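You operate a simulated robot arm through the tools that you are given. There is no shell and no other tool.

The job below is to be done with a simulated robot arm. You get a single attempt, and the scene is never put back.

Task
Roll the black profile three times, at radius 600, 400 then 300 mm, and open the bender.
Fine: it lies ready between the rollers; bender knob back to OPEN.

Only the result counts: the job must be done as asked and must still hold three seconds after the hand-in. Knocking over, shifting, dropping, spilling or breaking anything else fails it.

Robot
A 6-joint arm with a two-finger parallel gripper, fixed in place. Base frame: the origin is on the floor under the middle of its stand, x ahead of it, y to its left, z up. Units: mm, degrees, N and s.
With the tool pointing down near the work surface it reaches from about 320 to 820 mm from the base axis. Its first joint turns from -166.0 to 166.0 degrees. Payload 3.91 kg.
The TCP is the grasp point between the finger pads, 30 mm short of the fingertips. In the tool frame z runs along the fingers and y along their closing line. The gripper opens to 110 mm. The fingers are 20 mm wide and 10 mm thick; the gripper's body (48 by 112 mm) begins 55 mm behind the TCP.
Orientation is that of the tool frame in the base frame, as [roll, pitch, yaw] about the fixed x, y, z axes, in that order (R = Rz(yaw) Ry(pitch) Rx(roll)). With the fingers straight down and closing along the base's y, the tool's x points along the base's -x, its y along +y and its z along -z.

Tools
- The arm moves only by the tool play_rows. Its argument "deltas" is a list of rows, each an object (a shift or turn left out is 0, a gripper value left out holds the last) with "angular": the turn, a rotation vector about the base's x, y, z in units of 4 degrees (1.0 is 4 degrees), a list of three; "offset": the shift along the base's x, y, z in units of 20 mm (1.0 is 20 mm), a list of three; "fingers": the closure in counts, from 0 (fully open) to 255 (shut). In form: [{"angular": [ax, ay, az], "offset": [x, y, z], "fingers": fingers}, ...]. A call has 1 to 20 rows; each row shifts and turns the commanded pose from where the row before left it. A call with a number of a shift or a turn outside -1 to 1 is refused whole. A row lasts 0.2 s, in which the tool goes at most 50 mm and 8.6 degrees; a call with a longer step from one row to the next is refused whole, and so is a gripper value outside its range. A pose out of reach is approached as far as the arm can. The call stops where the force on the tool passes 40 N (or 10 N more than at its start, if that is more) or the arm is blocked; 0.2 s more then pass. Each finger travels about 45 mm/s and halts on what it meets, pressing with about 21 N; the grip force reading is that of the motor and also rises with nothing between the fingers. The clock runs only during rows and for 0.2 s after the last one: add rows that do not move to give the fingers time. It gives the time, the measured TCP pose, the force on the tool (base axes), the opening and the grip force at its end, in the units of the frame above (readings bear some noise), with the torque about the TCP (base axes, N m) and any sound that the robot's microphone picked up.
- Cameras (640 x 400 px; columns grow to the right, rows downward): "scene" is fixed at [48.1, 511.3, 1478.2]; the picture's right is [-0.73, -0.69, 0.00], its down [-0.25, 0.27, -0.93] and it looks along [0.64, -0.68, -0.37] (base axes); focal length 321 px, centre (320, 200). "wrist" rides on the gripper at [77, 7, -114] in the tool frame; the picture's right is [-0.09, 1.00, 0.00], its down [-0.80, -0.07, -0.59] and it looks along [-0.59, -0.05, 0.80] (tool axes); focal length 270 px, centre (320, 200). There is no depth. A picture from a camera that has moved, and an enlarged one, comes with that camera's place and axes in the base frame and with its lens. The place of the scene camera against the robot may be out by one fixed shift of up to 12 mm in any direction.
- snapshot(camera): a new picture of that camera. No time passes.
- raise_lower(by): slides the trunk up (or, below 0, down) by that many mm; the arm rides with it, the base frame stays. It gives what a move gives, with no picture.
- zoom(camera, box): a new picture of the part [left, top, right, bottom] of that camera's present view, enlarged. No time passes.
- hand_in(): hands the job in; it is judged then, once.

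Places have to be worked out from the pictures, the camera data and where the tool is seen. Open the gripper and draw the arm clear of the work before you hand the job in, unless the task says otherwise.

The tools are called after "Call:" by a JSON object that holds its "name" and its "arguments". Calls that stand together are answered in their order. play_rows: Moves the arm, as the interface text tells. Its arguments: {"type":"object","properties":{"deltas":{"type":"array"}},"required":["deltas"]} The other tools are called the same way: raise_lower (by) moves the trunk up or down; snapshot (camera) takes a picture; zoom (camera, box) takes an enlarged picture of a part of a camera's view; hand_in () hands the job in.

At the start:

```text
time: 0.0
tool_pos: [417.4, 9.0, 1307.9]
tcp_rot: [180.0, 0.0, 179.9]
ft_force: [0.9, 0.3, -0.5]
moment: [0.01, 0.01, 0.02]
finger_gap: 109.9
gripper_force: 0.1
trunk travel left (down, up): [-475.0, 135.0]
```

scene: 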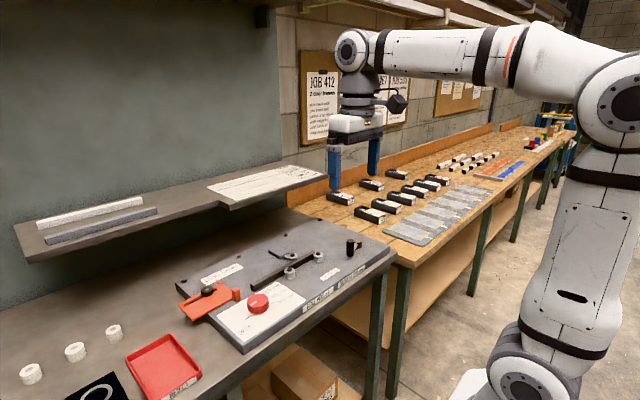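
wrist: 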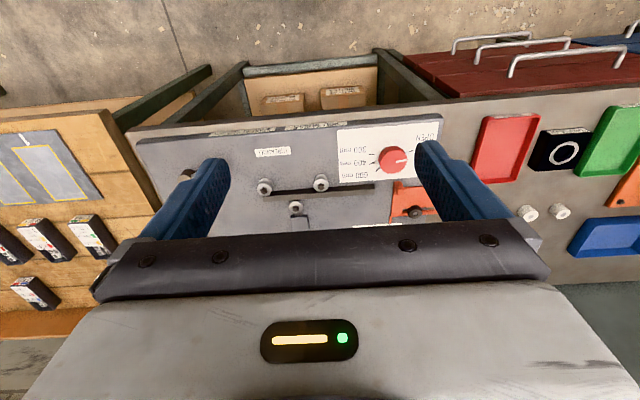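

I'll begin by looking closely at the bender and the notes around it before moving anything.

Call:
{"name": "zoom", "arguments": {"camera": "scene", "box": [170, 220, 400, 364]}}

Call:
{"name": "zoom", "arguments": {"camera": "wrist", "box": [220, 100, 460, 250]}}

Call:
{"name": "zoom", "arguments": {"camera": "scene", "box": [200, 160, 330, 240]}}

Call:
{"name": "zoom", "arguments": {"camera": "scene", "box": [290, 40, 420, 150]}}

```text
2.78 times, centred on (285, 292) of scene
camera zoom: at [48.1, 511.3, 1478.2], right [-0.73, -0.69, 0.0], down [-0.25, 0.27, -0.93], along [0.64, -0.68, -0.37], focal length 892 px, centre (417, -56)
```

zoom: 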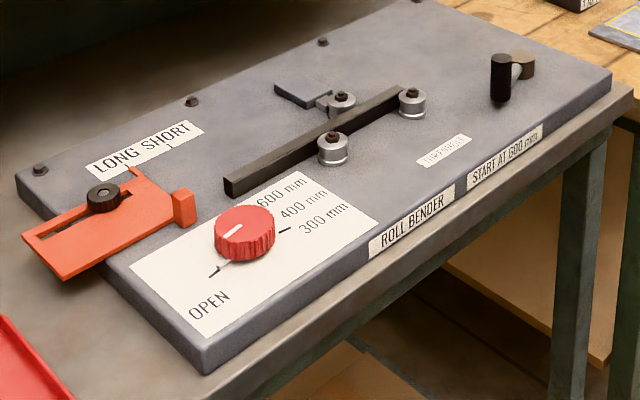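

```text
2.67 times, centred on (340, 175) of wrist
camera zoom: at [341.4, 16.2, 1421.7], right [0.09, 1.0, 0.0], down [0.8, -0.07, 0.59], along [0.59, -0.05, -0.8], focal length 721 px, centre (267, 267)
```

zoom: 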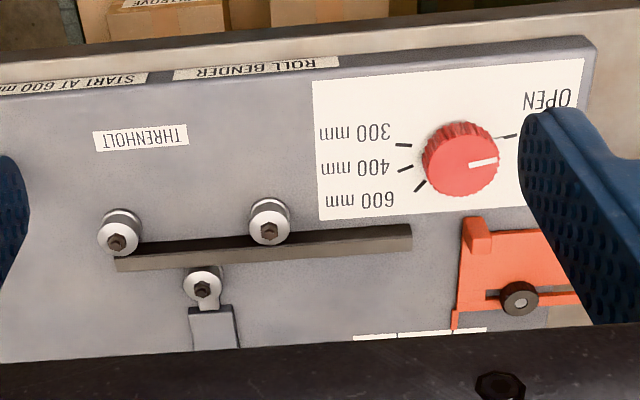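

```text
4.92 times, centred on (265, 200) of scene
camera zoom: at [48.1, 511.3, 1478.2], right [-0.73, -0.69, 0.0], down [-0.25, 0.27, -0.93], along [0.64, -0.68, -0.37], focal length 1581 px, centre (591, 200)
```

zoom: 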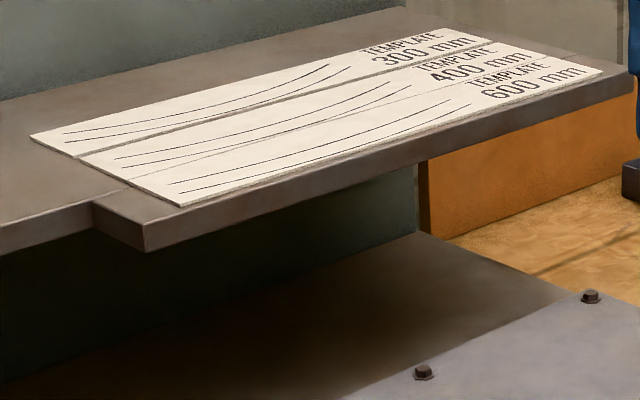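

```text
3.64 times, centred on (355, 95) of scene
camera zoom: at [48.1, 511.3, 1478.2], right [-0.73, -0.69, 0.0], down [-0.25, 0.27, -0.93], along [0.64, -0.68, -0.37], focal length 1168 px, centre (193, 582)
```

zoom: 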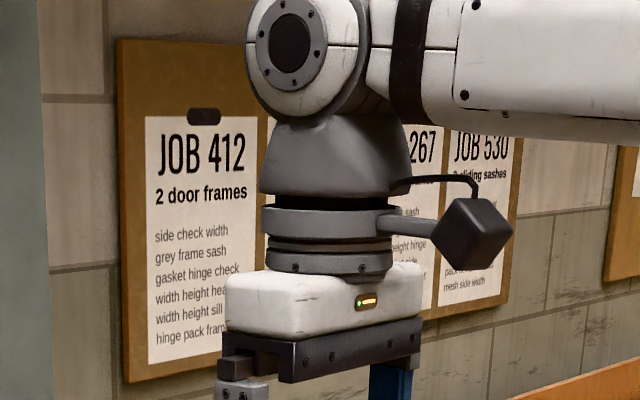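

The knob appears to sit at OPEN, about (611, 142, 942), with the 600, 400 and 300 ticks on its far side. The crank is near y = -210. I'll lower the trunk part-way for a closer look.

Call:
{"name": "raise_lower", "arguments": {"by": -150}}

Call:
{"name": "snapshot", "arguments": {"camera": "wrist"}}

Call:
{"name": "snapshot", "arguments": {"camera": "scene"}}

```text
time: 1.8
tool_pos: [417.8, 7.9, 1156.3]
tcp_rot: [179.9, -0.1, -180.0]
ft_force: [-0.8, 0.3, 0.4]
moment: [-0.06, -0.05, 0.01]
finger_gap: 110.1
gripper_force: 0.1
trunk travel left (down, up): [-325.0, 285.0]
```

```text
taken
camera wrist: at [341.3, 16.2, 1271.7], right [0.09, 1.0, 0.0], down [0.8, -0.07, 0.59], along [0.59, -0.05, -0.8], focal length 270 px, centre (320, 200)
```

wrist: 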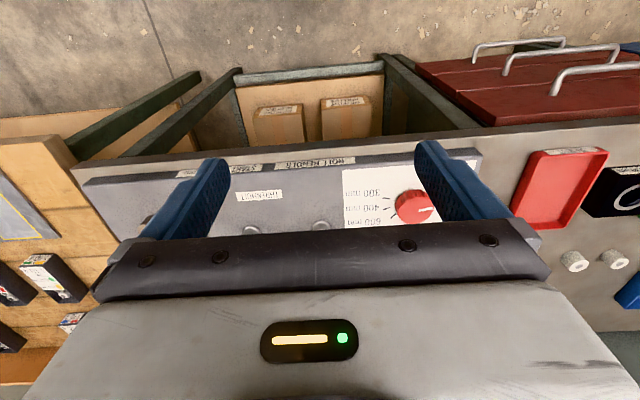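

```text
taken
```

scene: 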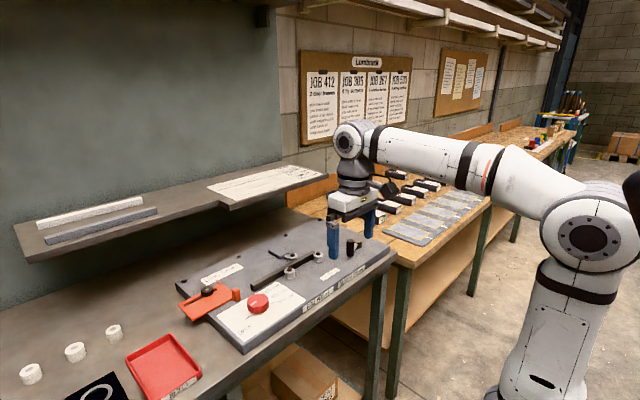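

The wrist camera sees best straight below the TCP, so I'll move the tool over the knob, well above it, to get a close look at its mark and ticks.

Call:
{"name": "play_rows", "arguments": {"deltas": [{"offset": [0.9, 0.67, 0]}, {"offset": [0.9, 0.67, 0]}, {"offset": [0.9, 0.67, 0]}, {"offset": [0.9, 0.67, 0]}, {"offset": [0.9, 0.67, 0]}, {"offset": [0.9, 0.67, 0]}, {"offset": [0.9, 0.67, 0]}, {"offset": [0.9, 0.67, 0]}, {"offset": [0.9, 0.67, 0]}, {"offset": [0.9, 0.67, 0]}, {}]}}

Call:
{"name": "snapshot", "arguments": {"camera": "wrist"}}

Call:
{"name": "snapshot", "arguments": {"camera": "scene"}}

```text
time: 4.2
tool_pos: [595.5, 139.9, 1156.2]
tcp_rot: [179.9, 0.0, 179.9]
ft_force: [0.1, 0.6, -0.4]
moment: [-0.01, 0.0, 0.02]
finger_gap: 110.0
gripper_force: 0.1
trunk travel left (down, up): [-325.0, 285.0]
```

```text
taken
camera wrist: at [520.1, 148.6, 1271.2], right [0.09, 1.0, 0.0], down [0.8, -0.07, 0.59], along [0.59, -0.05, -0.8], focal length 270 px, centre (320, 200)
```

wrist: 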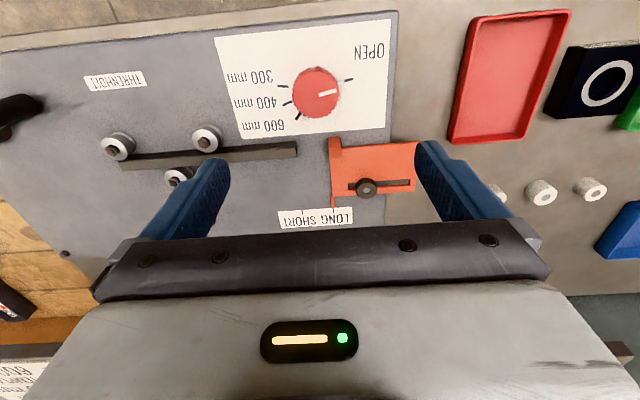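

```text
taken
```

scene: 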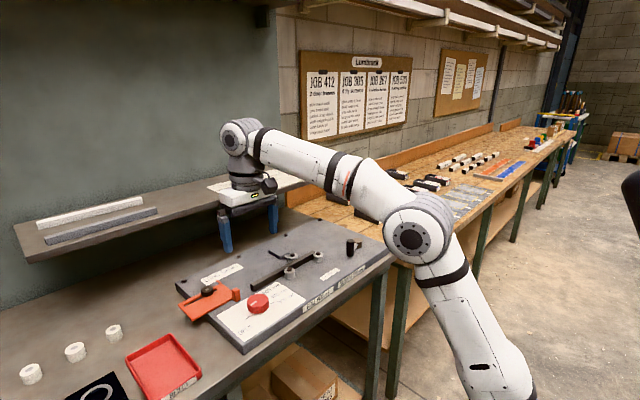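

Call:
{"name": "zoom", "arguments": {"camera": "wrist", "box": [210, 30, 400, 150]}}

Call:
{"name": "zoom", "arguments": {"camera": "wrist", "box": [0, 60, 210, 200]}}

Call:
{"name": "zoom", "arguments": {"camera": "scene", "box": [320, 220, 400, 270]}}

```text
3.33 times, centred on (305, 90) of wrist
camera zoom: at [520.1, 148.6, 1271.2], right [0.09, 1.0, 0.0], down [0.8, -0.07, 0.59], along [0.59, -0.05, -0.8], focal length 901 px, centre (370, 567)
```

zoom: 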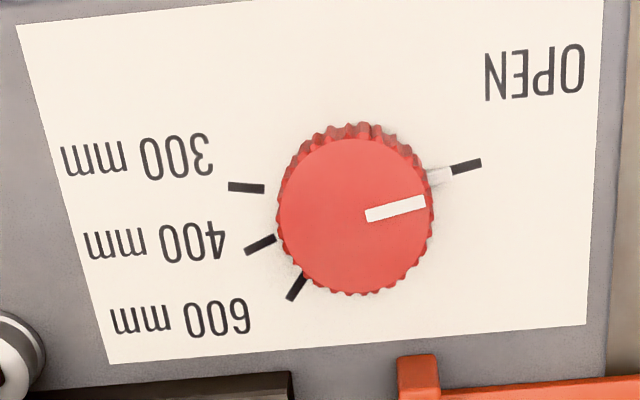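

```text
2.86 times, centred on (105, 130) of wrist
camera zoom: at [520.1, 148.6, 1271.2], right [0.09, 1.0, 0.0], down [0.8, -0.07, 0.59], along [0.59, -0.05, -0.8], focal length 772 px, centre (934, 400)
```

zoom: 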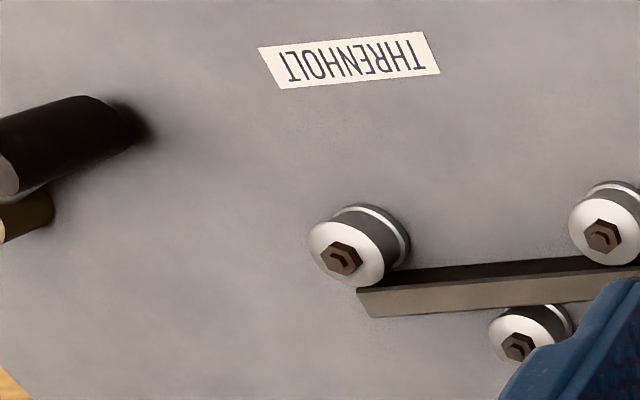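

```text
8.00 times, centred on (360, 245) of scene
camera zoom: at [48.1, 511.3, 1478.2], right [-0.73, -0.69, 0.0], down [-0.25, 0.27, -0.93], along [0.64, -0.68, -0.37], focal length 2570 px, centre (0, -160)
```

zoom: 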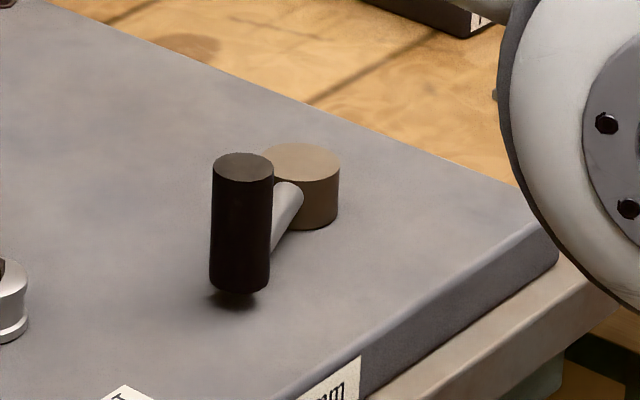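

The ticks work out to a knob centre near (607, 137), with OPEN at about +100°, 600 at -40°, 400 at -70° and 300 at -100°. That means 140° clockwise from OPEN to 600. I'll centre over the knob, turn the gripper +72° so it has room to sweep clockwise, and partly close the fingers.

Call:
{"name": "play_rows", "arguments": {"deltas": [{"angular": [0, 0, 1], "offset": [0.575, -0.145, -1], "fingers": 70}, {"angular": [0, 0, 1], "offset": [0, 0, -1]}, {"angular": [0, 0, 1], "offset": [0, 0, -1]}, {"angular": [0, 0, 1]}, {"angular": [0, 0, 1]}, {"angular": [0, 0, 1]}, {"angular": [0, 0, 1]}, {"angular": [0, 0, 1]}, {"angular": [0, 0, 1]}, {"angular": [0, 0, 1]}, {"angular": [0, 0, 1]}, {"angular": [0, 0, 1]}, {"angular": [0, 0, 1]}, {"angular": [0, 0, 1]}, {"angular": [0, 0, 1]}, {"angular": [0, 0, 1]}, {"angular": [0, 0, 1]}, {"angular": [0, 0, 1]}, {}]}}

Call:
{"name": "snapshot", "arguments": {"camera": "wrist"}}

Call:
{"name": "snapshot", "arguments": {"camera": "scene"}}

```text
time: 8.2
tool_pos: [608.1, 138.7, 1097.3]
tcp_rot: [-180.0, 0.0, -108.0]
ft_force: [-0.3, -0.3, 0.0]
moment: [0.03, 0.0, 0.03]
finger_gap: 79.7
gripper_force: 0.0
trunk travel left (down, up): [-325.0, 285.0]
```

```text
taken
camera wrist: at [579.5, 69.6, 1211.7], right [-0.92, 0.39, 0.0], down [0.31, 0.74, 0.59], along [0.23, 0.55, -0.8], focal length 270 px, centre (320, 200)
```

wrist: 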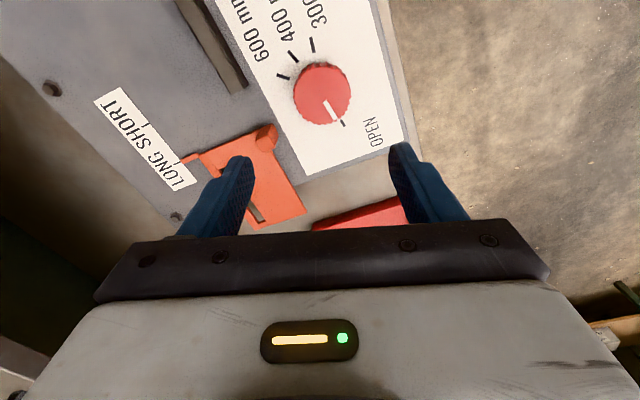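

```text
taken
```

scene: 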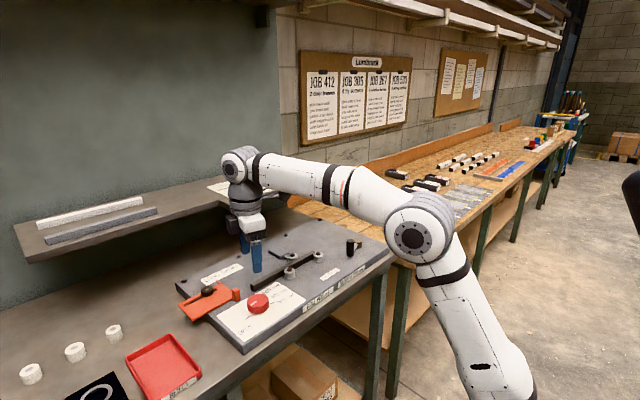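

Call:
{"name": "zoom", "arguments": {"camera": "wrist", "box": [240, 20, 410, 150]}}

```text
3.08 times, centred on (325, 85) of wrist
camera zoom: at [579.5, 69.6, 1211.7], right [-0.92, 0.39, 0.0], down [0.31, 0.74, 0.59], along [0.23, 0.55, -0.8], focal length 832 px, centre (305, 554)
```

zoom: 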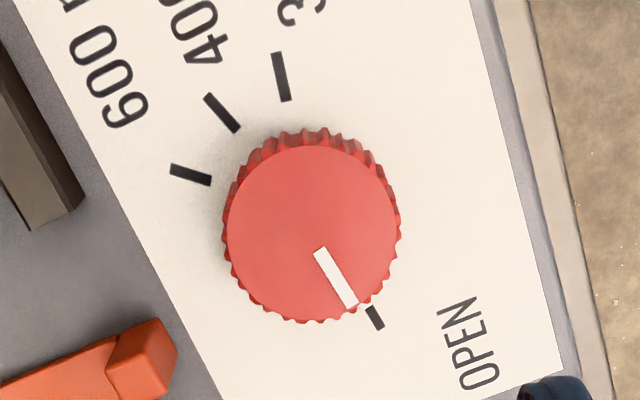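

The knob top works out at about (606, 138, 948), which puts the tool on its axis. I'll descend until the fingertips straddle the knob just above the plate.

Call:
{"name": "play_rows", "arguments": {"deltas": [{"offset": [-0.05, 0, -0.85]}, {"offset": [0, 0, -0.85]}, {"offset": [0, 0, -0.85]}, {"offset": [0, 0, -0.85]}, {"offset": [0, 0, -0.85]}, {"offset": [0, 0, -0.85]}, {"offset": [0, 0, -0.85]}, {}]}}

Call:
{"name": "snapshot", "arguments": {"camera": "wrist"}}

Call:
{"name": "zoom", "arguments": {"camera": "scene", "box": [190, 220, 350, 320]}}

```text
time: 9.9
tool_pos: [610.4, 139.7, 975.5]
tcp_rot: [-180.0, 0.0, -107.9]
ft_force: [-0.2, -0.1, 0.7]
moment: [0.0, -0.02, 0.02]
finger_gap: 80.1
gripper_force: 0.1
trunk travel left (down, up): [-325.0, 285.0]
```

```text
taken
camera wrist: at [579.3, 69.1, 1091.7], right [-0.92, 0.39, 0.0], down [0.32, 0.74, 0.59], along [0.23, 0.55, -0.8], focal length 270 px, centre (320, 200)
```

wrist: 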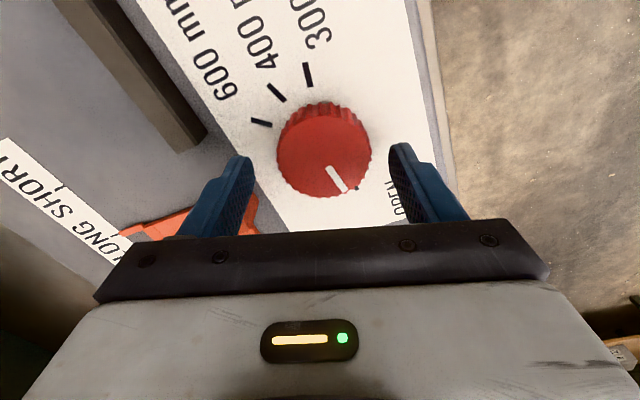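

```text
4.00 times, centred on (270, 270) of scene
camera zoom: at [48.1, 511.3, 1478.2], right [-0.73, -0.69, 0.0], down [-0.25, 0.27, -0.93], along [0.64, -0.68, -0.37], focal length 1285 px, centre (520, -80)
```

zoom: 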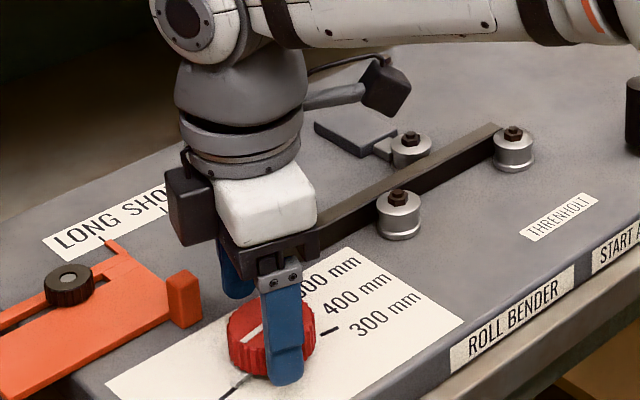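

Call:
{"name": "zoom", "arguments": {"camera": "wrist", "box": [230, 60, 422, 220]}}

```text
2.50 times, centred on (326, 140) of wrist
camera zoom: at [579.3, 69.1, 1091.7], right [-0.92, 0.39, 0.0], down [0.32, 0.74, 0.59], along [0.23, 0.55, -0.8], focal length 676 px, centre (305, 350)
```

zoom: 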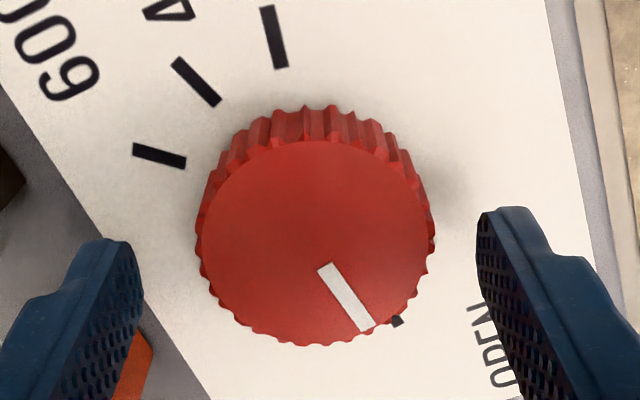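

The knob centre is about (606.6, 138.8) and the TCP sits near (609.8, 140.1). I'll correct by about 3 mm, lower to put the tips roughly 5 mm above the plate, and close on the knob.

Call:
{"name": "play_rows", "arguments": {"deltas": [{"offset": [-0.16, -0.07, 0]}, {"offset": [0, 0, -0.45]}, {"offset": [0, 0, -0.4]}, {}, {"fingers": 255}, {}, {}, {}]}}

Call:
{"name": "zoom", "arguments": {"camera": "wrist", "box": [230, 60, 422, 220]}}

```text
time: 11.8
tool_pos: [606.2, 138.8, 959.5]
tcp_rot: [-180.0, 0.0, -108.1]
ft_force: [3.6, -0.8, 0.6]
moment: [-0.01, 0.03, 0.01]
finger_gap: 51.8
gripper_force: 44.9
trunk travel left (down, up): [-325.0, 285.0]
```

```text
2.50 times, centred on (326, 140) of wrist
camera zoom: at [576.2, 68.0, 1074.9], right [-0.92, 0.39, 0.0], down [0.32, 0.74, 0.59], along [0.23, 0.55, -0.8], focal length 676 px, centre (305, 350)
```

zoom: 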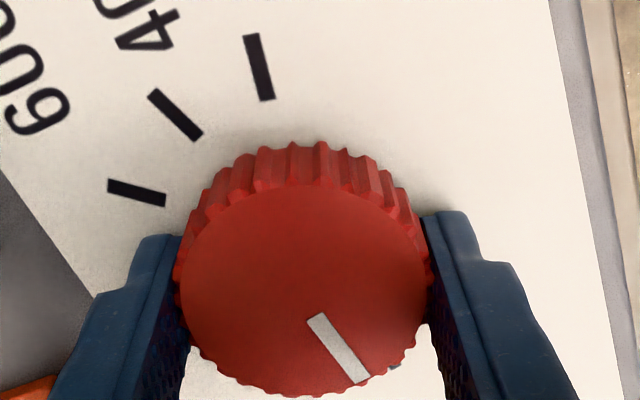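

The knob is gripped at 51.8 mm with little side load. I'll try a 20° clockwise turn first to confirm the direction and see how the torque behaves.

Call:
{"name": "play_rows", "arguments": {"deltas": [{"angular": [0, 0, -0.7]}, {"angular": [0, 0, -0.7]}, {"angular": [0, 0, -0.7]}, {"angular": [0, 0, -0.7]}, {"angular": [0, 0, -0.7]}, {"angular": [0, 0, -0.7]}, {"angular": [0, 0, -0.7]}, {}]}}

Call:
{"name": "snapshot", "arguments": {"camera": "wrist"}}

```text
time: 13.6
tool_pos: [607.0, 137.2, 960.2]
tcp_rot: [-180.0, 0.1, -127.8]
ft_force: [20.4, -2.0, 8.5]
moment: [-0.71, 0.76, 0.09]
finger_gap: 51.7
gripper_force: 45.0
trunk travel left (down, up): [-325.0, 285.0]
```

```text
taken
camera wrist: at [554.9, 81.7, 1074.9], right [-0.73, 0.68, 0.0], down [0.55, 0.59, 0.6], along [0.4, 0.44, -0.8], focal length 270 px, centre (320, 200)
```

wrist: 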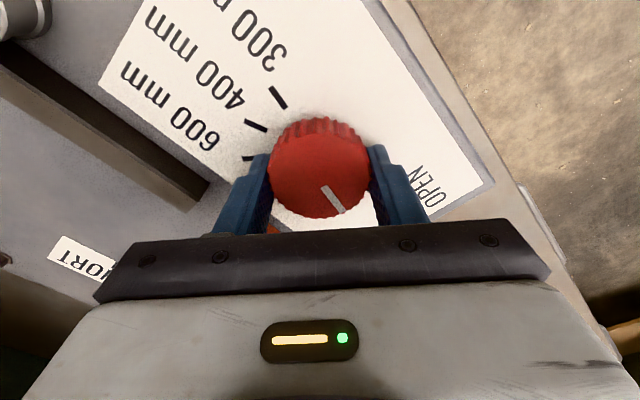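

The knob turns with the gripper, but a 20 N side load in x has built up from slight off-centring. I'll nudge 1 mm in +x and see whether it falls.

Call:
{"name": "play_rows", "arguments": {"deltas": [{"offset": [0.05, 0, 0]}, {}]}}

```text
time: 14.2
tool_pos: [607.1, 138.0, 960.7]
tcp_rot: [180.0, -0.1, -127.7]
ft_force: [13.8, -3.9, 5.1]
moment: [0.17, -1.52, 0.04]
finger_gap: 51.4
gripper_force: 45.2
trunk travel left (down, up): [-325.0, 285.0]
```

Call:
{"name": "play_rows", "arguments": {"deltas": [{"offset": [0.07, 0, 0]}, {}]}}

```text
time: 14.8
tool_pos: [606.6, 137.7, 960.7]
tcp_rot: [179.9, -0.1, -127.5]
ft_force: [4.2, -5.3, 1.7]
moment: [0.2, -1.36, 0.13]
finger_gap: 51.7
gripper_force: 44.6
trunk travel left (down, up): [-325.0, 285.0]
```

The load fell, so nudging along the force works. I'll trim a bit more and continue turning clockwise.

Call:
{"name": "play_rows", "arguments": {"deltas": [{"offset": [0.03, -0.04, 0]}, {"angular": [0, 0, -0.8]}, {"angular": [0, 0, -0.8]}, {"angular": [0, 0, -0.8]}, {"angular": [0, 0, -0.8]}, {"angular": [0, 0, -0.8]}, {"angular": [0, 0, -0.8]}, {"angular": [0, 0, -0.8]}, {}]}}

Call:
{"name": "snapshot", "arguments": {"camera": "wrist"}}

```text
time: 16.8
tool_pos: [607.8, 137.0, 960.8]
tcp_rot: [-180.0, -0.1, -150.1]
ft_force: [-8.3, -6.5, -7.4]
moment: [-0.53, 1.14, 0.02]
finger_gap: 51.8
gripper_force: 45.0
trunk travel left (down, up): [-325.0, 285.0]
```

```text
taken
camera wrist: at [538.5, 105.2, 1075.2], right [-0.42, 0.91, 0.0], down [0.73, 0.34, 0.59], along [0.54, 0.25, -0.81], focal length 270 px, centre (320, 200)
```

wrist: 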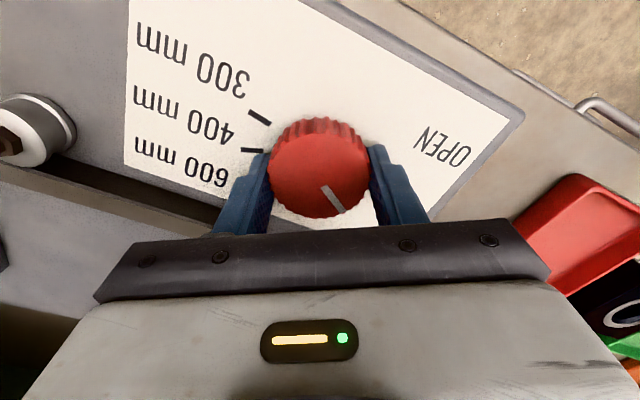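

Call:
{"name": "play_rows", "arguments": {"deltas": [{"offset": [-0.05, -0.05, 0]}, {"angular": [0, 0, -0.8]}, {"angular": [0, 0, -0.8]}, {"angular": [0, 0, -0.8]}, {"angular": [0, 0, -0.8]}, {"angular": [0, 0, -0.8]}, {"angular": [0, 0, -0.8]}, {"angular": [0, 0, -0.8]}, {}]}}

```text
time: 18.8
tool_pos: [607.1, 135.1, 959.0]
tcp_rot: [179.9, 0.0, -172.6]
ft_force: [7.9, -12.1, -9.1]
moment: [-0.6, -1.2, 0.05]
finger_gap: 51.8
gripper_force: 45.1
trunk travel left (down, up): [-325.0, 285.0]
```

Call:
{"name": "play_rows", "arguments": {"deltas": [{"offset": [0.05, -0.08, -0.03]}, {"angular": [0, 0, -0.8]}, {"angular": [0, 0, -0.8]}, {"angular": [0, 0, -0.8]}, {"angular": [0, 0, -0.8]}, {"angular": [0, 0, -0.8]}, {"angular": [0, 0, -0.8]}, {}]}}

Call:
{"name": "snapshot", "arguments": {"camera": "wrist"}}

```text
time: 20.6
tool_pos: [608.2, 134.7, 960.5]
tcp_rot: [180.0, -0.1, 168.2]
ft_force: [-3.2, -6.1, -4.2]
moment: [0.59, 0.18, 0.03]
finger_gap: 51.8
gripper_force: 45.0
trunk travel left (down, up): [-325.0, 285.0]
```

```text
taken
camera wrist: at [534.9, 157.5, 1075.1], right [0.29, 0.96, 0.0], down [0.77, -0.23, 0.59], along [0.57, -0.17, -0.8], focal length 270 px, centre (320, 200)
```

wrist: 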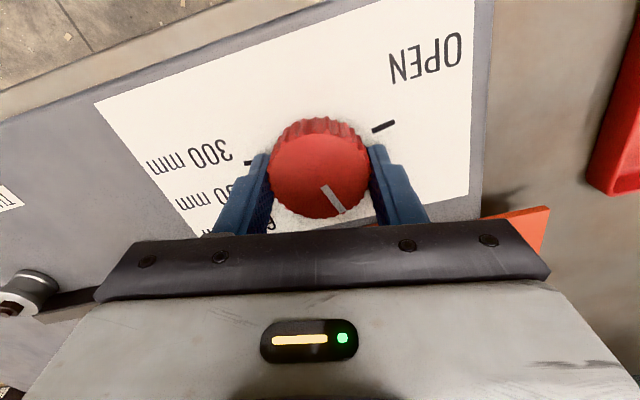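

The mark now points to about +16°, so the knob has turned 84° as commanded. About 56° remains to reach the 600 mm tick.

Call:
{"name": "play_rows", "arguments": {"deltas": [{"offset": [-0.02, -0.05, 0]}, {"angular": [0, 0, -0.8]}, {"angular": [0, 0, -0.8]}, {"angular": [0, 0, -0.8]}, {"angular": [0, 0, -0.8]}, {"angular": [0, 0, -0.8]}, {"angular": [0, 0, -0.8]}, {"angular": [0, 0, -0.8]}, {}]}}

```text
time: 22.6
tool_pos: [607.3, 133.3, 960.2]
tcp_rot: [180.0, 0.1, 146.0]
ft_force: [-2.4, -2.6, -6.6]
moment: [0.38, -0.36, 0.02]
finger_gap: 51.8
gripper_force: 45.3
trunk travel left (down, up): [-325.0, 285.0]
```

Call:
{"name": "play_rows", "arguments": {"deltas": [{"offset": [-0.02, -0.02, 0.02]}, {"angular": [0, 0, -0.8]}, {"angular": [0, 0, -0.8]}, {"angular": [0, 0, -0.8]}, {"angular": [0, 0, -0.8]}, {"angular": [0, 0, -0.8]}, {"angular": [0, 0, -0.8]}, {"angular": [0, 0, -0.8]}, {}]}}

Call:
{"name": "snapshot", "arguments": {"camera": "wrist"}}

Call:
{"name": "zoom", "arguments": {"camera": "scene", "box": [210, 250, 330, 325]}}

```text
time: 24.6
tool_pos: [607.0, 132.3, 959.4]
tcp_rot: [180.0, -0.1, 123.6]
ft_force: [-5.9, -9.4, -9.3]
moment: [0.14, -1.04, 0.02]
finger_gap: 51.8
gripper_force: 44.8
trunk travel left (down, up): [-325.0, 285.0]
```

```text
taken
camera wrist: at [570.6, 201.0, 1075.1], right [0.88, 0.48, 0.0], down [0.38, -0.71, 0.59], along [0.28, -0.52, -0.8], focal length 270 px, centre (320, 200)
```

wrist: 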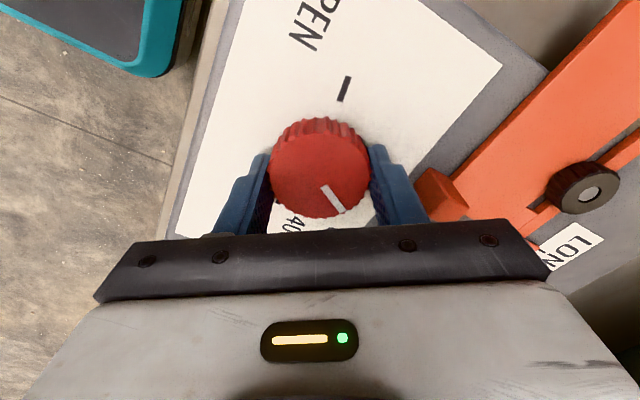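

```text
5.33 times, centred on (270, 288) of scene
camera zoom: at [48.1, 511.3, 1478.2], right [-0.73, -0.69, 0.0], down [-0.25, 0.27, -0.93], along [0.64, -0.68, -0.37], focal length 1713 px, centre (587, -267)
```

zoom: 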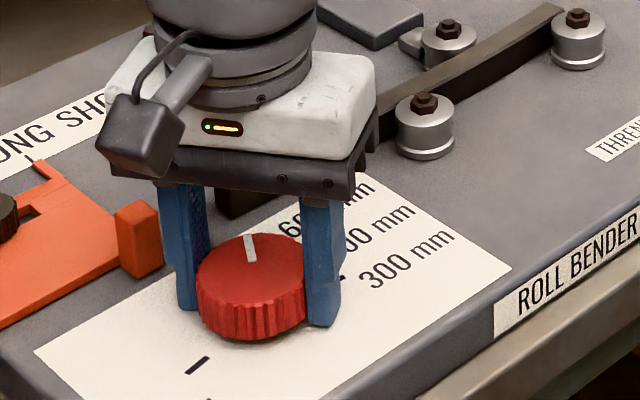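

Call:
{"name": "play_rows", "arguments": {"deltas": [{"offset": [-0.05, -0.04, 0.02]}, {"angular": [0, 0, -0.97]}, {"angular": [0, 0, -0.97]}, {"angular": [0, 0, -0.97]}, {}, {}]}}

Call:
{"name": "zoom", "arguments": {"camera": "scene", "box": [210, 250, 330, 325]}}

Call:
{"name": "zoom", "arguments": {"camera": "wrist", "box": [230, 60, 422, 220]}}

```text
time: 25.9
tool_pos: [607.4, 131.9, 959.8]
tcp_rot: [-179.8, -0.2, 111.8]
ft_force: [-3.9, -5.0, -13.8]
moment: [0.04, -0.32, 0.01]
finger_gap: 51.8
gripper_force: 45.3
trunk travel left (down, up): [-325.0, 285.0]
```

```text
5.33 times, centred on (270, 288) of scene
camera zoom: at [48.1, 511.3, 1478.2], right [-0.73, -0.69, 0.0], down [-0.25, 0.27, -0.93], along [0.64, -0.68, -0.37], focal length 1713 px, centre (587, -267)
```

zoom: 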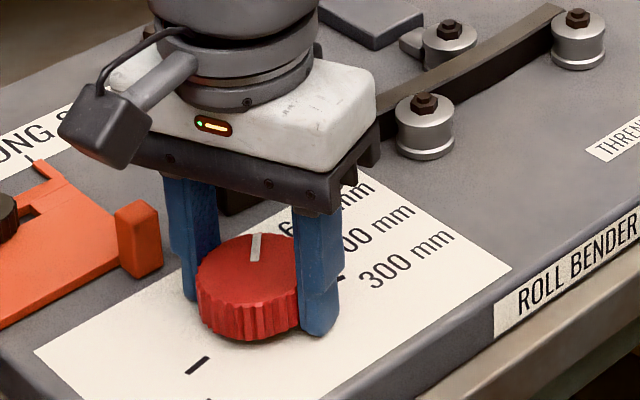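

```text
2.50 times, centred on (326, 140) of wrist
camera zoom: at [584.6, 206.6, 1075.2], right [0.96, 0.29, 0.0], down [0.23, -0.77, 0.59], along [0.17, -0.57, -0.8], focal length 676 px, centre (305, 350)
```

zoom: 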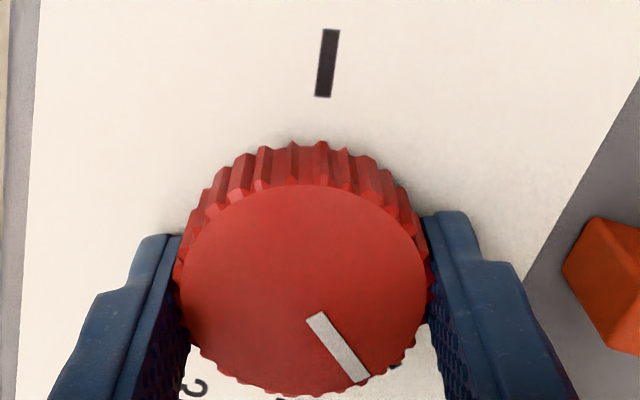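

The gripper has turned 140° in total. I'll release, rise clear, and check the mark against the 600 tick.

Call:
{"name": "play_rows", "arguments": {"deltas": [{"fingers": 70}, {}, {}, {}, {"offset": [0, 0, 0.5]}, {"offset": [0, 0, 1]}, {"offset": [0, 0, 1]}, {"offset": [0, 0, 1]}, {"offset": [0, 0, 1]}, {"offset": [0, 0, 1]}, {"offset": [0, 0, 1]}, {}]}}

Call:
{"name": "zoom", "arguments": {"camera": "wrist", "box": [210, 20, 420, 160]}}

Call:
{"name": "zoom", "arguments": {"camera": "scene", "box": [190, 230, 400, 360]}}

```text
time: 28.6
tool_pos: [606.8, 133.2, 1089.8]
tcp_rot: [-180.0, 0.0, 111.9]
ft_force: [0.0, -0.3, 0.5]
moment: [0.01, -0.02, 0.0]
finger_gap: 80.0
gripper_force: 0.1
trunk travel left (down, up): [-325.0, 285.0]
```

```text
2.86 times, centred on (315, 90) of wrist
camera zoom: at [584.4, 208.0, 1204.6], right [0.96, 0.29, 0.0], down [0.23, -0.77, 0.59], along [0.17, -0.57, -0.8], focal length 772 px, centre (334, 514)
```

zoom: 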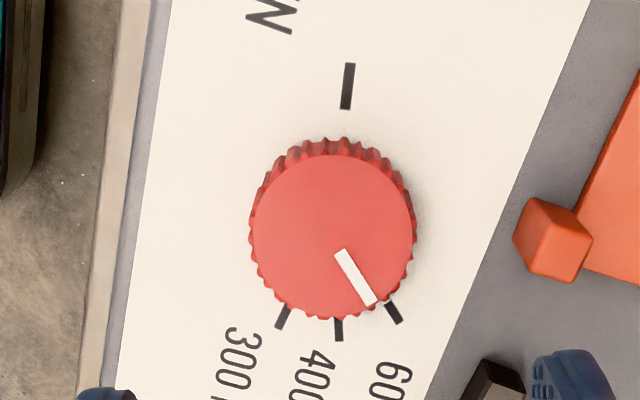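

```text
3.05 times, centred on (295, 295) of scene
camera zoom: at [48.1, 511.3, 1478.2], right [-0.73, -0.69, 0.0], down [-0.25, 0.27, -0.93], along [0.64, -0.68, -0.37], focal length 979 px, centre (396, -90)
```

zoom: 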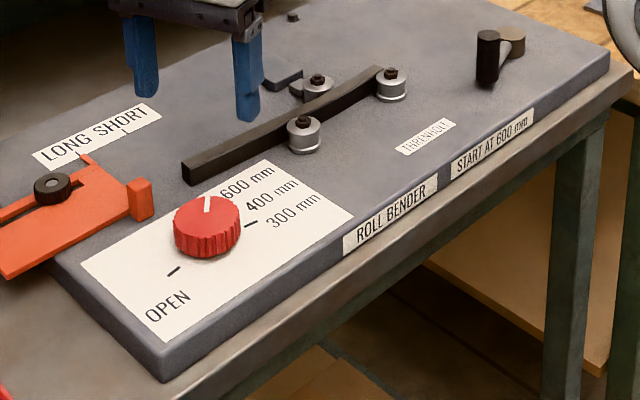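

The mark points to about -43° against -41° for the 600 tick, so 600 is set. Next I'll move across to look at the crank from above.

Call:
{"name": "play_rows", "arguments": {"deltas": [{"angular": [0, 0, 1], "offset": [-0.1, -0.8, 0]}, {"angular": [0, 0, 1], "offset": [-0.1, -0.8, 0]}, {"angular": [0, 0, 1], "offset": [-0.1, -0.8, 0]}, {"angular": [0, 0, 1], "offset": [-0.1, -0.8, 0]}, {"angular": [0, 0, 1], "offset": [-0.1, -0.8, 0]}, {"angular": [0, 0, 1], "offset": [-0.1, -0.8, 0]}, {"angular": [0, 0, 1], "offset": [-0.1, -0.8, 0]}, {"angular": [0, 0, 1], "offset": [-0.1, -0.8, 0]}, {"angular": [0, 0, 1], "offset": [-0.1, -0.8, 0]}, {"angular": [0, 0, 1], "offset": [-0.1, -0.8, 0]}, {"angular": [0, 0, 1], "offset": [-0.1, -0.8, 0]}, {"angular": [0, 0, 1], "offset": [-0.1, -0.8, 0]}, {"angular": [0, 0, 1], "offset": [-0.1, -0.8, 0]}, {"angular": [0, 0, 1], "offset": [-0.1, -0.8, 0]}, {"angular": [0, 0, 1], "offset": [-0.1, -0.8, 0]}, {"angular": [0, 0, 1], "offset": [-0.1, -0.8, 0]}, {"angular": [0, 0, 1], "offset": [-0.1, -0.8, 0]}, {"fingers": 0}, {}]}}

Call:
{"name": "snapshot", "arguments": {"camera": "wrist"}}

Call:
{"name": "snapshot", "arguments": {"camera": "scene"}}

```text
time: 32.5
tool_pos: [572.1, -140.3, 1089.4]
tcp_rot: [180.0, 0.0, 179.9]
ft_force: [-0.5, -0.1, -0.3]
moment: [0.0, 0.02, -0.02]
finger_gap: 109.9
gripper_force: 0.0
trunk travel left (down, up): [-325.0, 285.0]
```

```text
taken
camera wrist: at [495.3, -132.0, 1205.4], right [0.09, 1.0, 0.0], down [0.8, -0.07, 0.59], along [0.59, -0.05, -0.8], focal length 270 px, centre (320, 200)
```

wrist: 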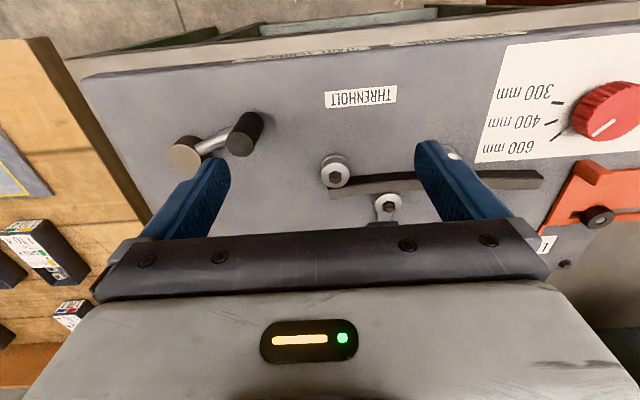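

```text
taken
```

scene: 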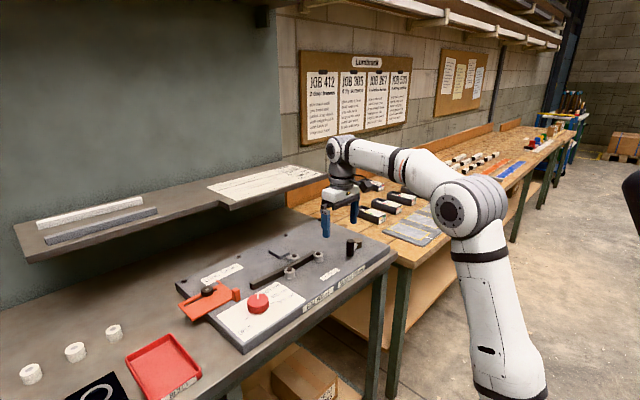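

Call:
{"name": "zoom", "arguments": {"camera": "wrist", "box": [130, 70, 310, 200]}}

Call:
{"name": "zoom", "arguments": {"camera": "wrist", "box": [290, 120, 570, 240]}}

Call:
{"name": "zoom", "arguments": {"camera": "scene", "box": [225, 220, 385, 320]}}

```text
3.08 times, centred on (220, 135) of wrist
camera zoom: at [495.3, -132.0, 1205.4], right [0.09, 1.0, 0.0], down [0.8, -0.07, 0.59], along [0.59, -0.05, -0.8], focal length 832 px, centre (628, 400)
```

zoom: 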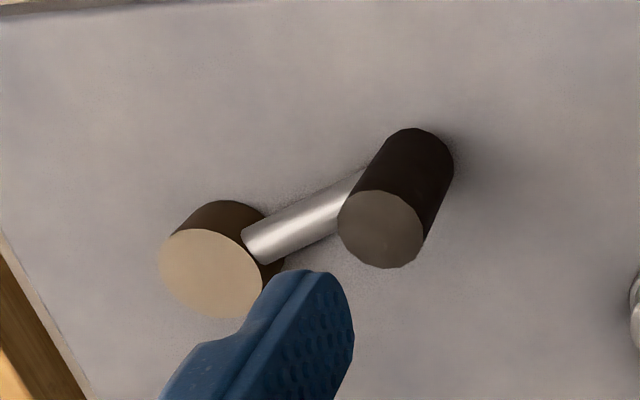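

```text
2.29 times, centred on (430, 180) of wrist
camera zoom: at [495.3, -132.0, 1205.4], right [0.09, 1.0, 0.0], down [0.8, -0.07, 0.59], along [0.59, -0.05, -0.8], focal length 618 px, centre (69, 246)
```

zoom: 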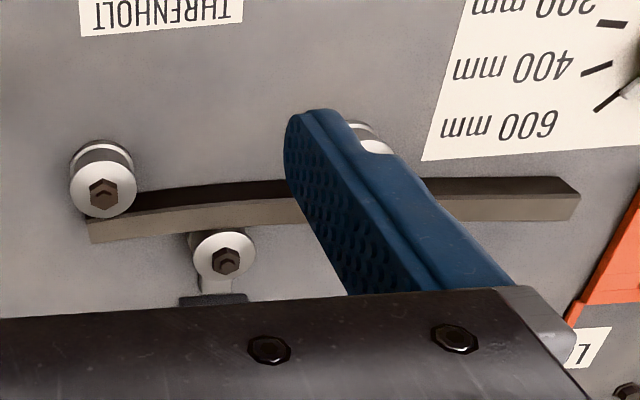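

```text
4.00 times, centred on (305, 270) of scene
camera zoom: at [48.1, 511.3, 1478.2], right [-0.73, -0.69, 0.0], down [-0.25, 0.27, -0.93], along [0.64, -0.68, -0.37], focal length 1285 px, centre (380, -80)
```

zoom: 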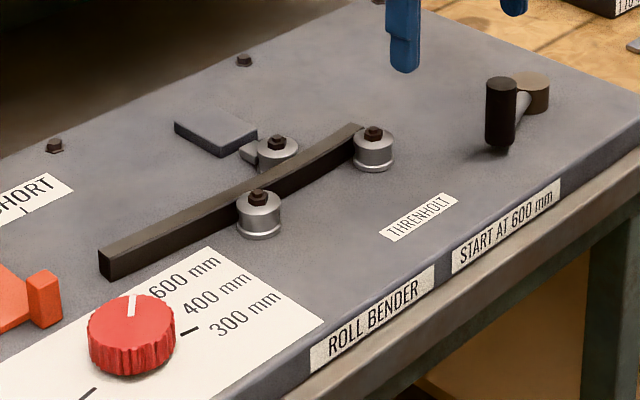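

The profile is now pressed at the middle roller. The crank handle is near (592, -213), with its top around z = 980. The hub is near (620, -290), giving a radius of roughly 80 mm. I'll move over the crank for a cleaner measurement.

Call:
{"name": "play_rows", "arguments": {"deltas": [{"offset": [0.4, -1, 0]}, {"offset": [0.4, -1, 0]}, {"offset": [0.4, -1, 0]}, {"offset": [0.1, -1, 0]}, {"offset": [0, -1, 0]}, {"offset": [0, -0.6, 0]}, {}]}}

Call:
{"name": "zoom", "arguments": {"camera": "wrist", "box": [220, 40, 420, 190]}}

Call:
{"name": "snapshot", "arguments": {"camera": "scene"}}

```text
time: 34.1
tool_pos: [598.7, -252.3, 1091.1]
tcp_rot: [180.0, -0.1, 179.8]
ft_force: [0.4, -0.3, -0.1]
moment: [0.0, 0.0, 0.02]
finger_gap: 110.1
gripper_force: 0.1
trunk travel left (down, up): [-325.0, 285.0]
```

```text
2.67 times, centred on (320, 115) of wrist
camera zoom: at [522.9, -244.2, 1205.9], right [0.09, 1.0, 0.0], down [0.8, -0.07, 0.59], along [0.59, -0.05, -0.8], focal length 721 px, centre (320, 427)
```

zoom: 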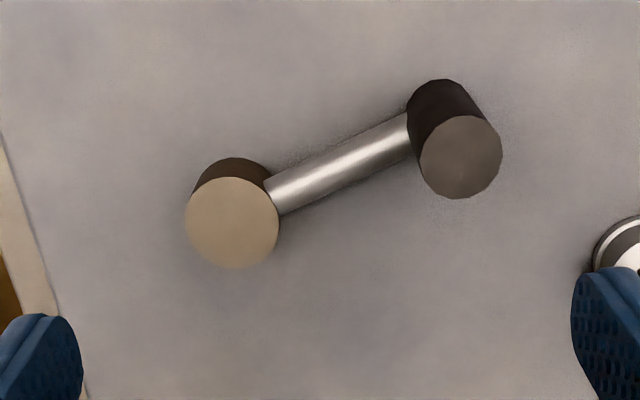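

```text
taken
```

scene: 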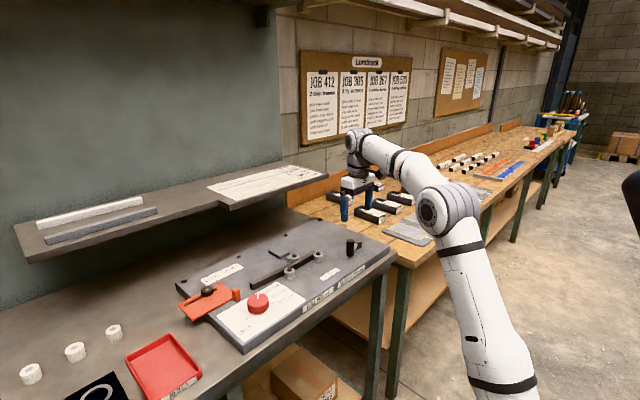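

Two views put the handle top at about (587, -208.5, 990) and the hub top at about (613.6, -283.4, 957). That gives a crank radius of about 79.5 mm at 110°. I'll move over the handle, turn the yaw +72° so it can follow a clockwise turn, and narrow the fingers.

Call:
{"name": "play_rows", "arguments": {"deltas": [{"angular": [0, 0, 1], "offset": [-0.1, 0.35, 0], "fingers": 116}, {"angular": [0, 0, 1], "offset": [-0.1, 0.35, 0]}, {"angular": [0, 0, 1], "offset": [-0.1, 0.35, 0]}, {"angular": [0, 0, 1], "offset": [-0.1, 0.35, 0]}, {"angular": [0, 0, 1], "offset": [-0.1, 0.35, 0]}, {"angular": [0, 0, 1], "offset": [-0.145, 0.385, 0]}, {"angular": [0, 0, 1]}, {"angular": [0, 0, 1]}, {"angular": [0, 0, 1]}, {"angular": [0, 0, 1]}, {"angular": [0, 0, 1]}, {"angular": [0, 0, 1]}, {"angular": [0, 0, 1]}, {"angular": [0, 0, 1]}, {"angular": [0, 0, 1]}, {"angular": [0, 0, 1]}, {"angular": [0, 0, 1]}, {"angular": [0, 0, 1]}, {}]}}

Call:
{"name": "snapshot", "arguments": {"camera": "wrist"}}

Call:
{"name": "zoom", "arguments": {"camera": "wrist", "box": [220, 20, 420, 170]}}

```text
time: 38.1
tool_pos: [585.7, -208.4, 1090.6]
tcp_rot: [-180.0, 0.0, -108.0]
ft_force: [-0.5, 0.1, -0.1]
moment: [0.01, -0.02, -0.01]
finger_gap: 59.8
gripper_force: 0.0
trunk travel left (down, up): [-325.0, 285.0]
```

```text
taken
camera wrist: at [556.1, -278.9, 1206.1], right [-0.92, 0.39, 0.0], down [0.32, 0.74, 0.59], along [0.23, 0.55, -0.8], focal length 270 px, centre (320, 200)
```

wrist: 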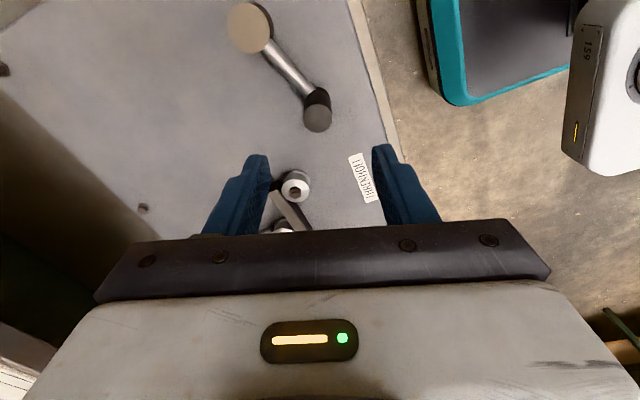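

```text
2.67 times, centred on (320, 95) of wrist
camera zoom: at [556.1, -278.9, 1206.1], right [-0.92, 0.39, 0.0], down [0.32, 0.74, 0.59], along [0.23, 0.55, -0.8], focal length 721 px, centre (320, 480)
```

zoom: 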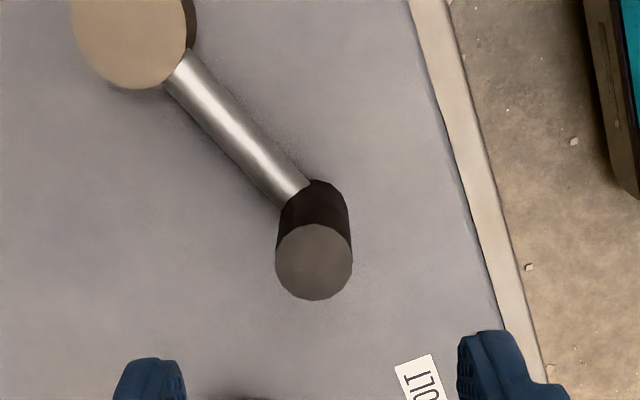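

The handle sits right under the TCP at about (587.4, -207.6). I'll descend so the tips stay above the rod, then grip the upper part of the handle.

Call:
{"name": "play_rows", "arguments": {"deltas": [{"offset": [0, 0, -1]}, {"offset": [0, 0, -1]}, {"offset": [0, 0, -1]}, {"offset": [0, 0, -1]}, {"offset": [0, 0, -0.9]}, {}, {"fingers": 255}, {}, {}, {}]}}

Call:
{"name": "snapshot", "arguments": {"camera": "wrist"}}

Call:
{"name": "zoom", "arguments": {"camera": "scene", "box": [250, 180, 410, 280]}}

```text
time: 40.4
tool_pos: [586.6, -209.4, 992.4]
tcp_rot: [-179.9, 0.0, -108.1]
ft_force: [12.4, -9.7, 4.7]
moment: [-0.32, 0.0, 0.32]
finger_gap: 23.8
gripper_force: 45.3
trunk travel left (down, up): [-325.0, 285.0]
```

```text
taken
camera wrist: at [556.3, -279.7, 1107.7], right [-0.92, 0.39, 0.0], down [0.32, 0.74, 0.59], along [0.23, 0.55, -0.8], focal length 270 px, centre (320, 200)
```

wrist: 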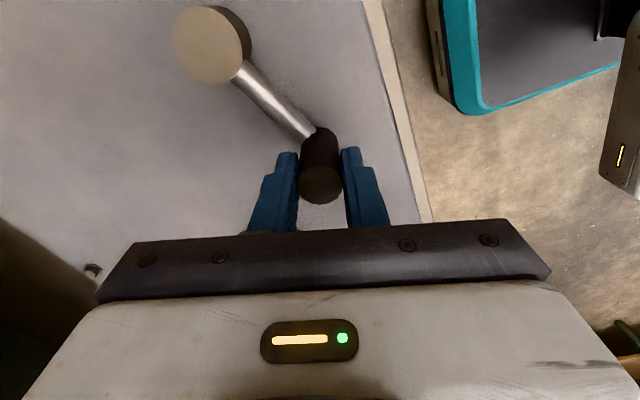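

```text
4.00 times, centred on (330, 230) of scene
camera zoom: at [48.1, 511.3, 1478.2], right [-0.73, -0.69, 0.0], down [-0.25, 0.27, -0.93], along [0.64, -0.68, -0.37], focal length 1285 px, centre (280, 80)
```

zoom: 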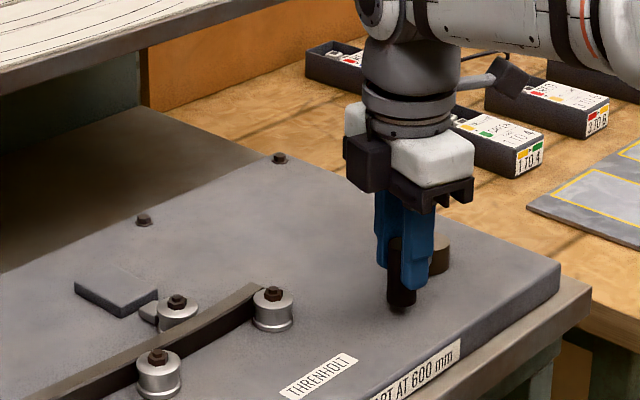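

The handle is gripped at 23.8 mm. I'll try about 20° of clockwise cranking along the estimated circle and watch the forces and the profile.

Call:
{"name": "play_rows", "arguments": {"deltas": [{"offset": [0.3415, 0.105, 0], "angular": [0, 0, -0.5]}, {"offset": [0.3495, 0.0735, 0], "angular": [0, 0, -0.5]}, {"offset": [0.355, 0.0415, 0], "angular": [0, 0, -0.5]}, {"offset": [0.357, 0.01, 0], "angular": [0, 0, -0.5]}, {}]}}

Call:
{"name": "snapshot", "arguments": {"camera": "wrist"}}

Call:
{"name": "zoom", "arguments": {"camera": "scene", "box": [225, 220, 385, 320]}}

```text
time: 40.9
tool_pos: [587.9, -209.3, 992.5]
tcp_rot: [179.2, -0.4, -111.4]
ft_force: [-20.8, -3.6, 5.4]
moment: [-1.32, -0.16, -0.1]
finger_gap: 23.9
gripper_force: 44.9
trunk travel left (down, up): [-325.0, 285.0]
stopped in row 2: the force on the tool passed its limit at 48 N (the readings are from after the stop); the commanded pose is now the measured one
```

```text
taken
camera wrist: at [555.9, -276.6, 1108.3], right [-0.89, 0.45, 0.01], down [0.37, 0.72, 0.59], along [0.25, 0.53, -0.81], focal length 270 px, centre (320, 200)
```

wrist: 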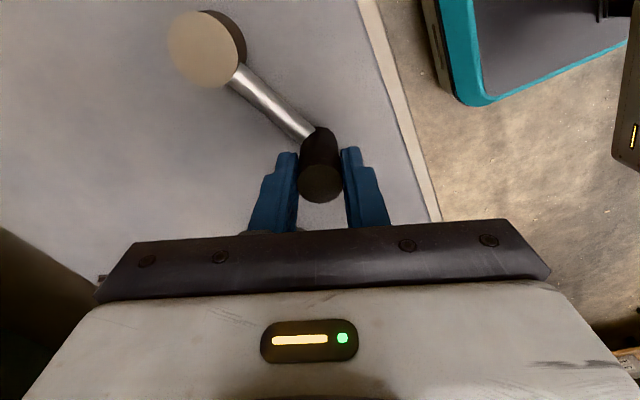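

```text
4.00 times, centred on (305, 270) of scene
camera zoom: at [48.1, 511.3, 1478.2], right [-0.73, -0.69, 0.0], down [-0.25, 0.27, -0.93], along [0.64, -0.68, -0.37], focal length 1285 px, centre (380, -80)
```

zoom: 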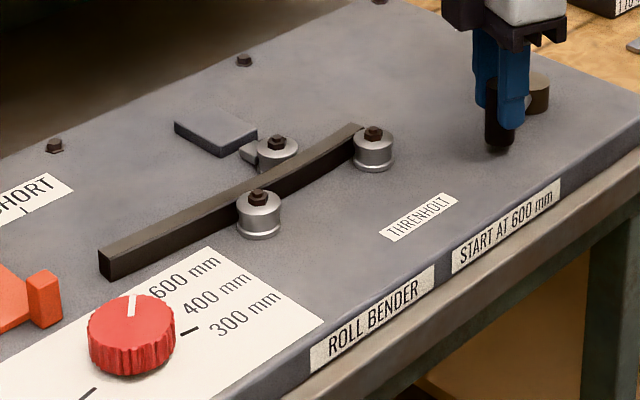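

Clockwise met a hard 48 N resistance and the crank didn't turn. I'll test the counter-clockwise direction gently with small steps.

Call:
{"name": "play_rows", "arguments": {"deltas": [{"offset": [-0.094, -0.034, 0]}, {"offset": [-0.094, -0.034, 0]}, {"offset": [-0.094, -0.036, 0]}, {"offset": [-0.094, -0.038, 0]}, {"offset": [-0.094, -0.04, 0]}, {}]}}

Call:
{"name": "snapshot", "arguments": {"camera": "wrist"}}

```text
time: 42.3
tool_pos: [582.1, -210.7, 991.5]
tcp_rot: [179.4, -0.2, -111.5]
ft_force: [9.0, -4.0, 23.9]
moment: [0.13, -1.4, 0.33]
finger_gap: 23.9
gripper_force: 44.6
trunk travel left (down, up): [-325.0, 285.0]
```

```text
taken
camera wrist: at [549.8, -278.8, 1107.5], right [-0.89, 0.45, 0.01], down [0.37, 0.72, 0.59], along [0.26, 0.53, -0.81], focal length 270 px, centre (320, 200)
```

wrist: 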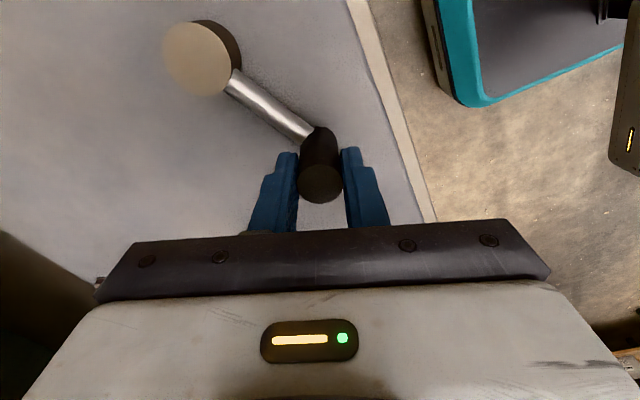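

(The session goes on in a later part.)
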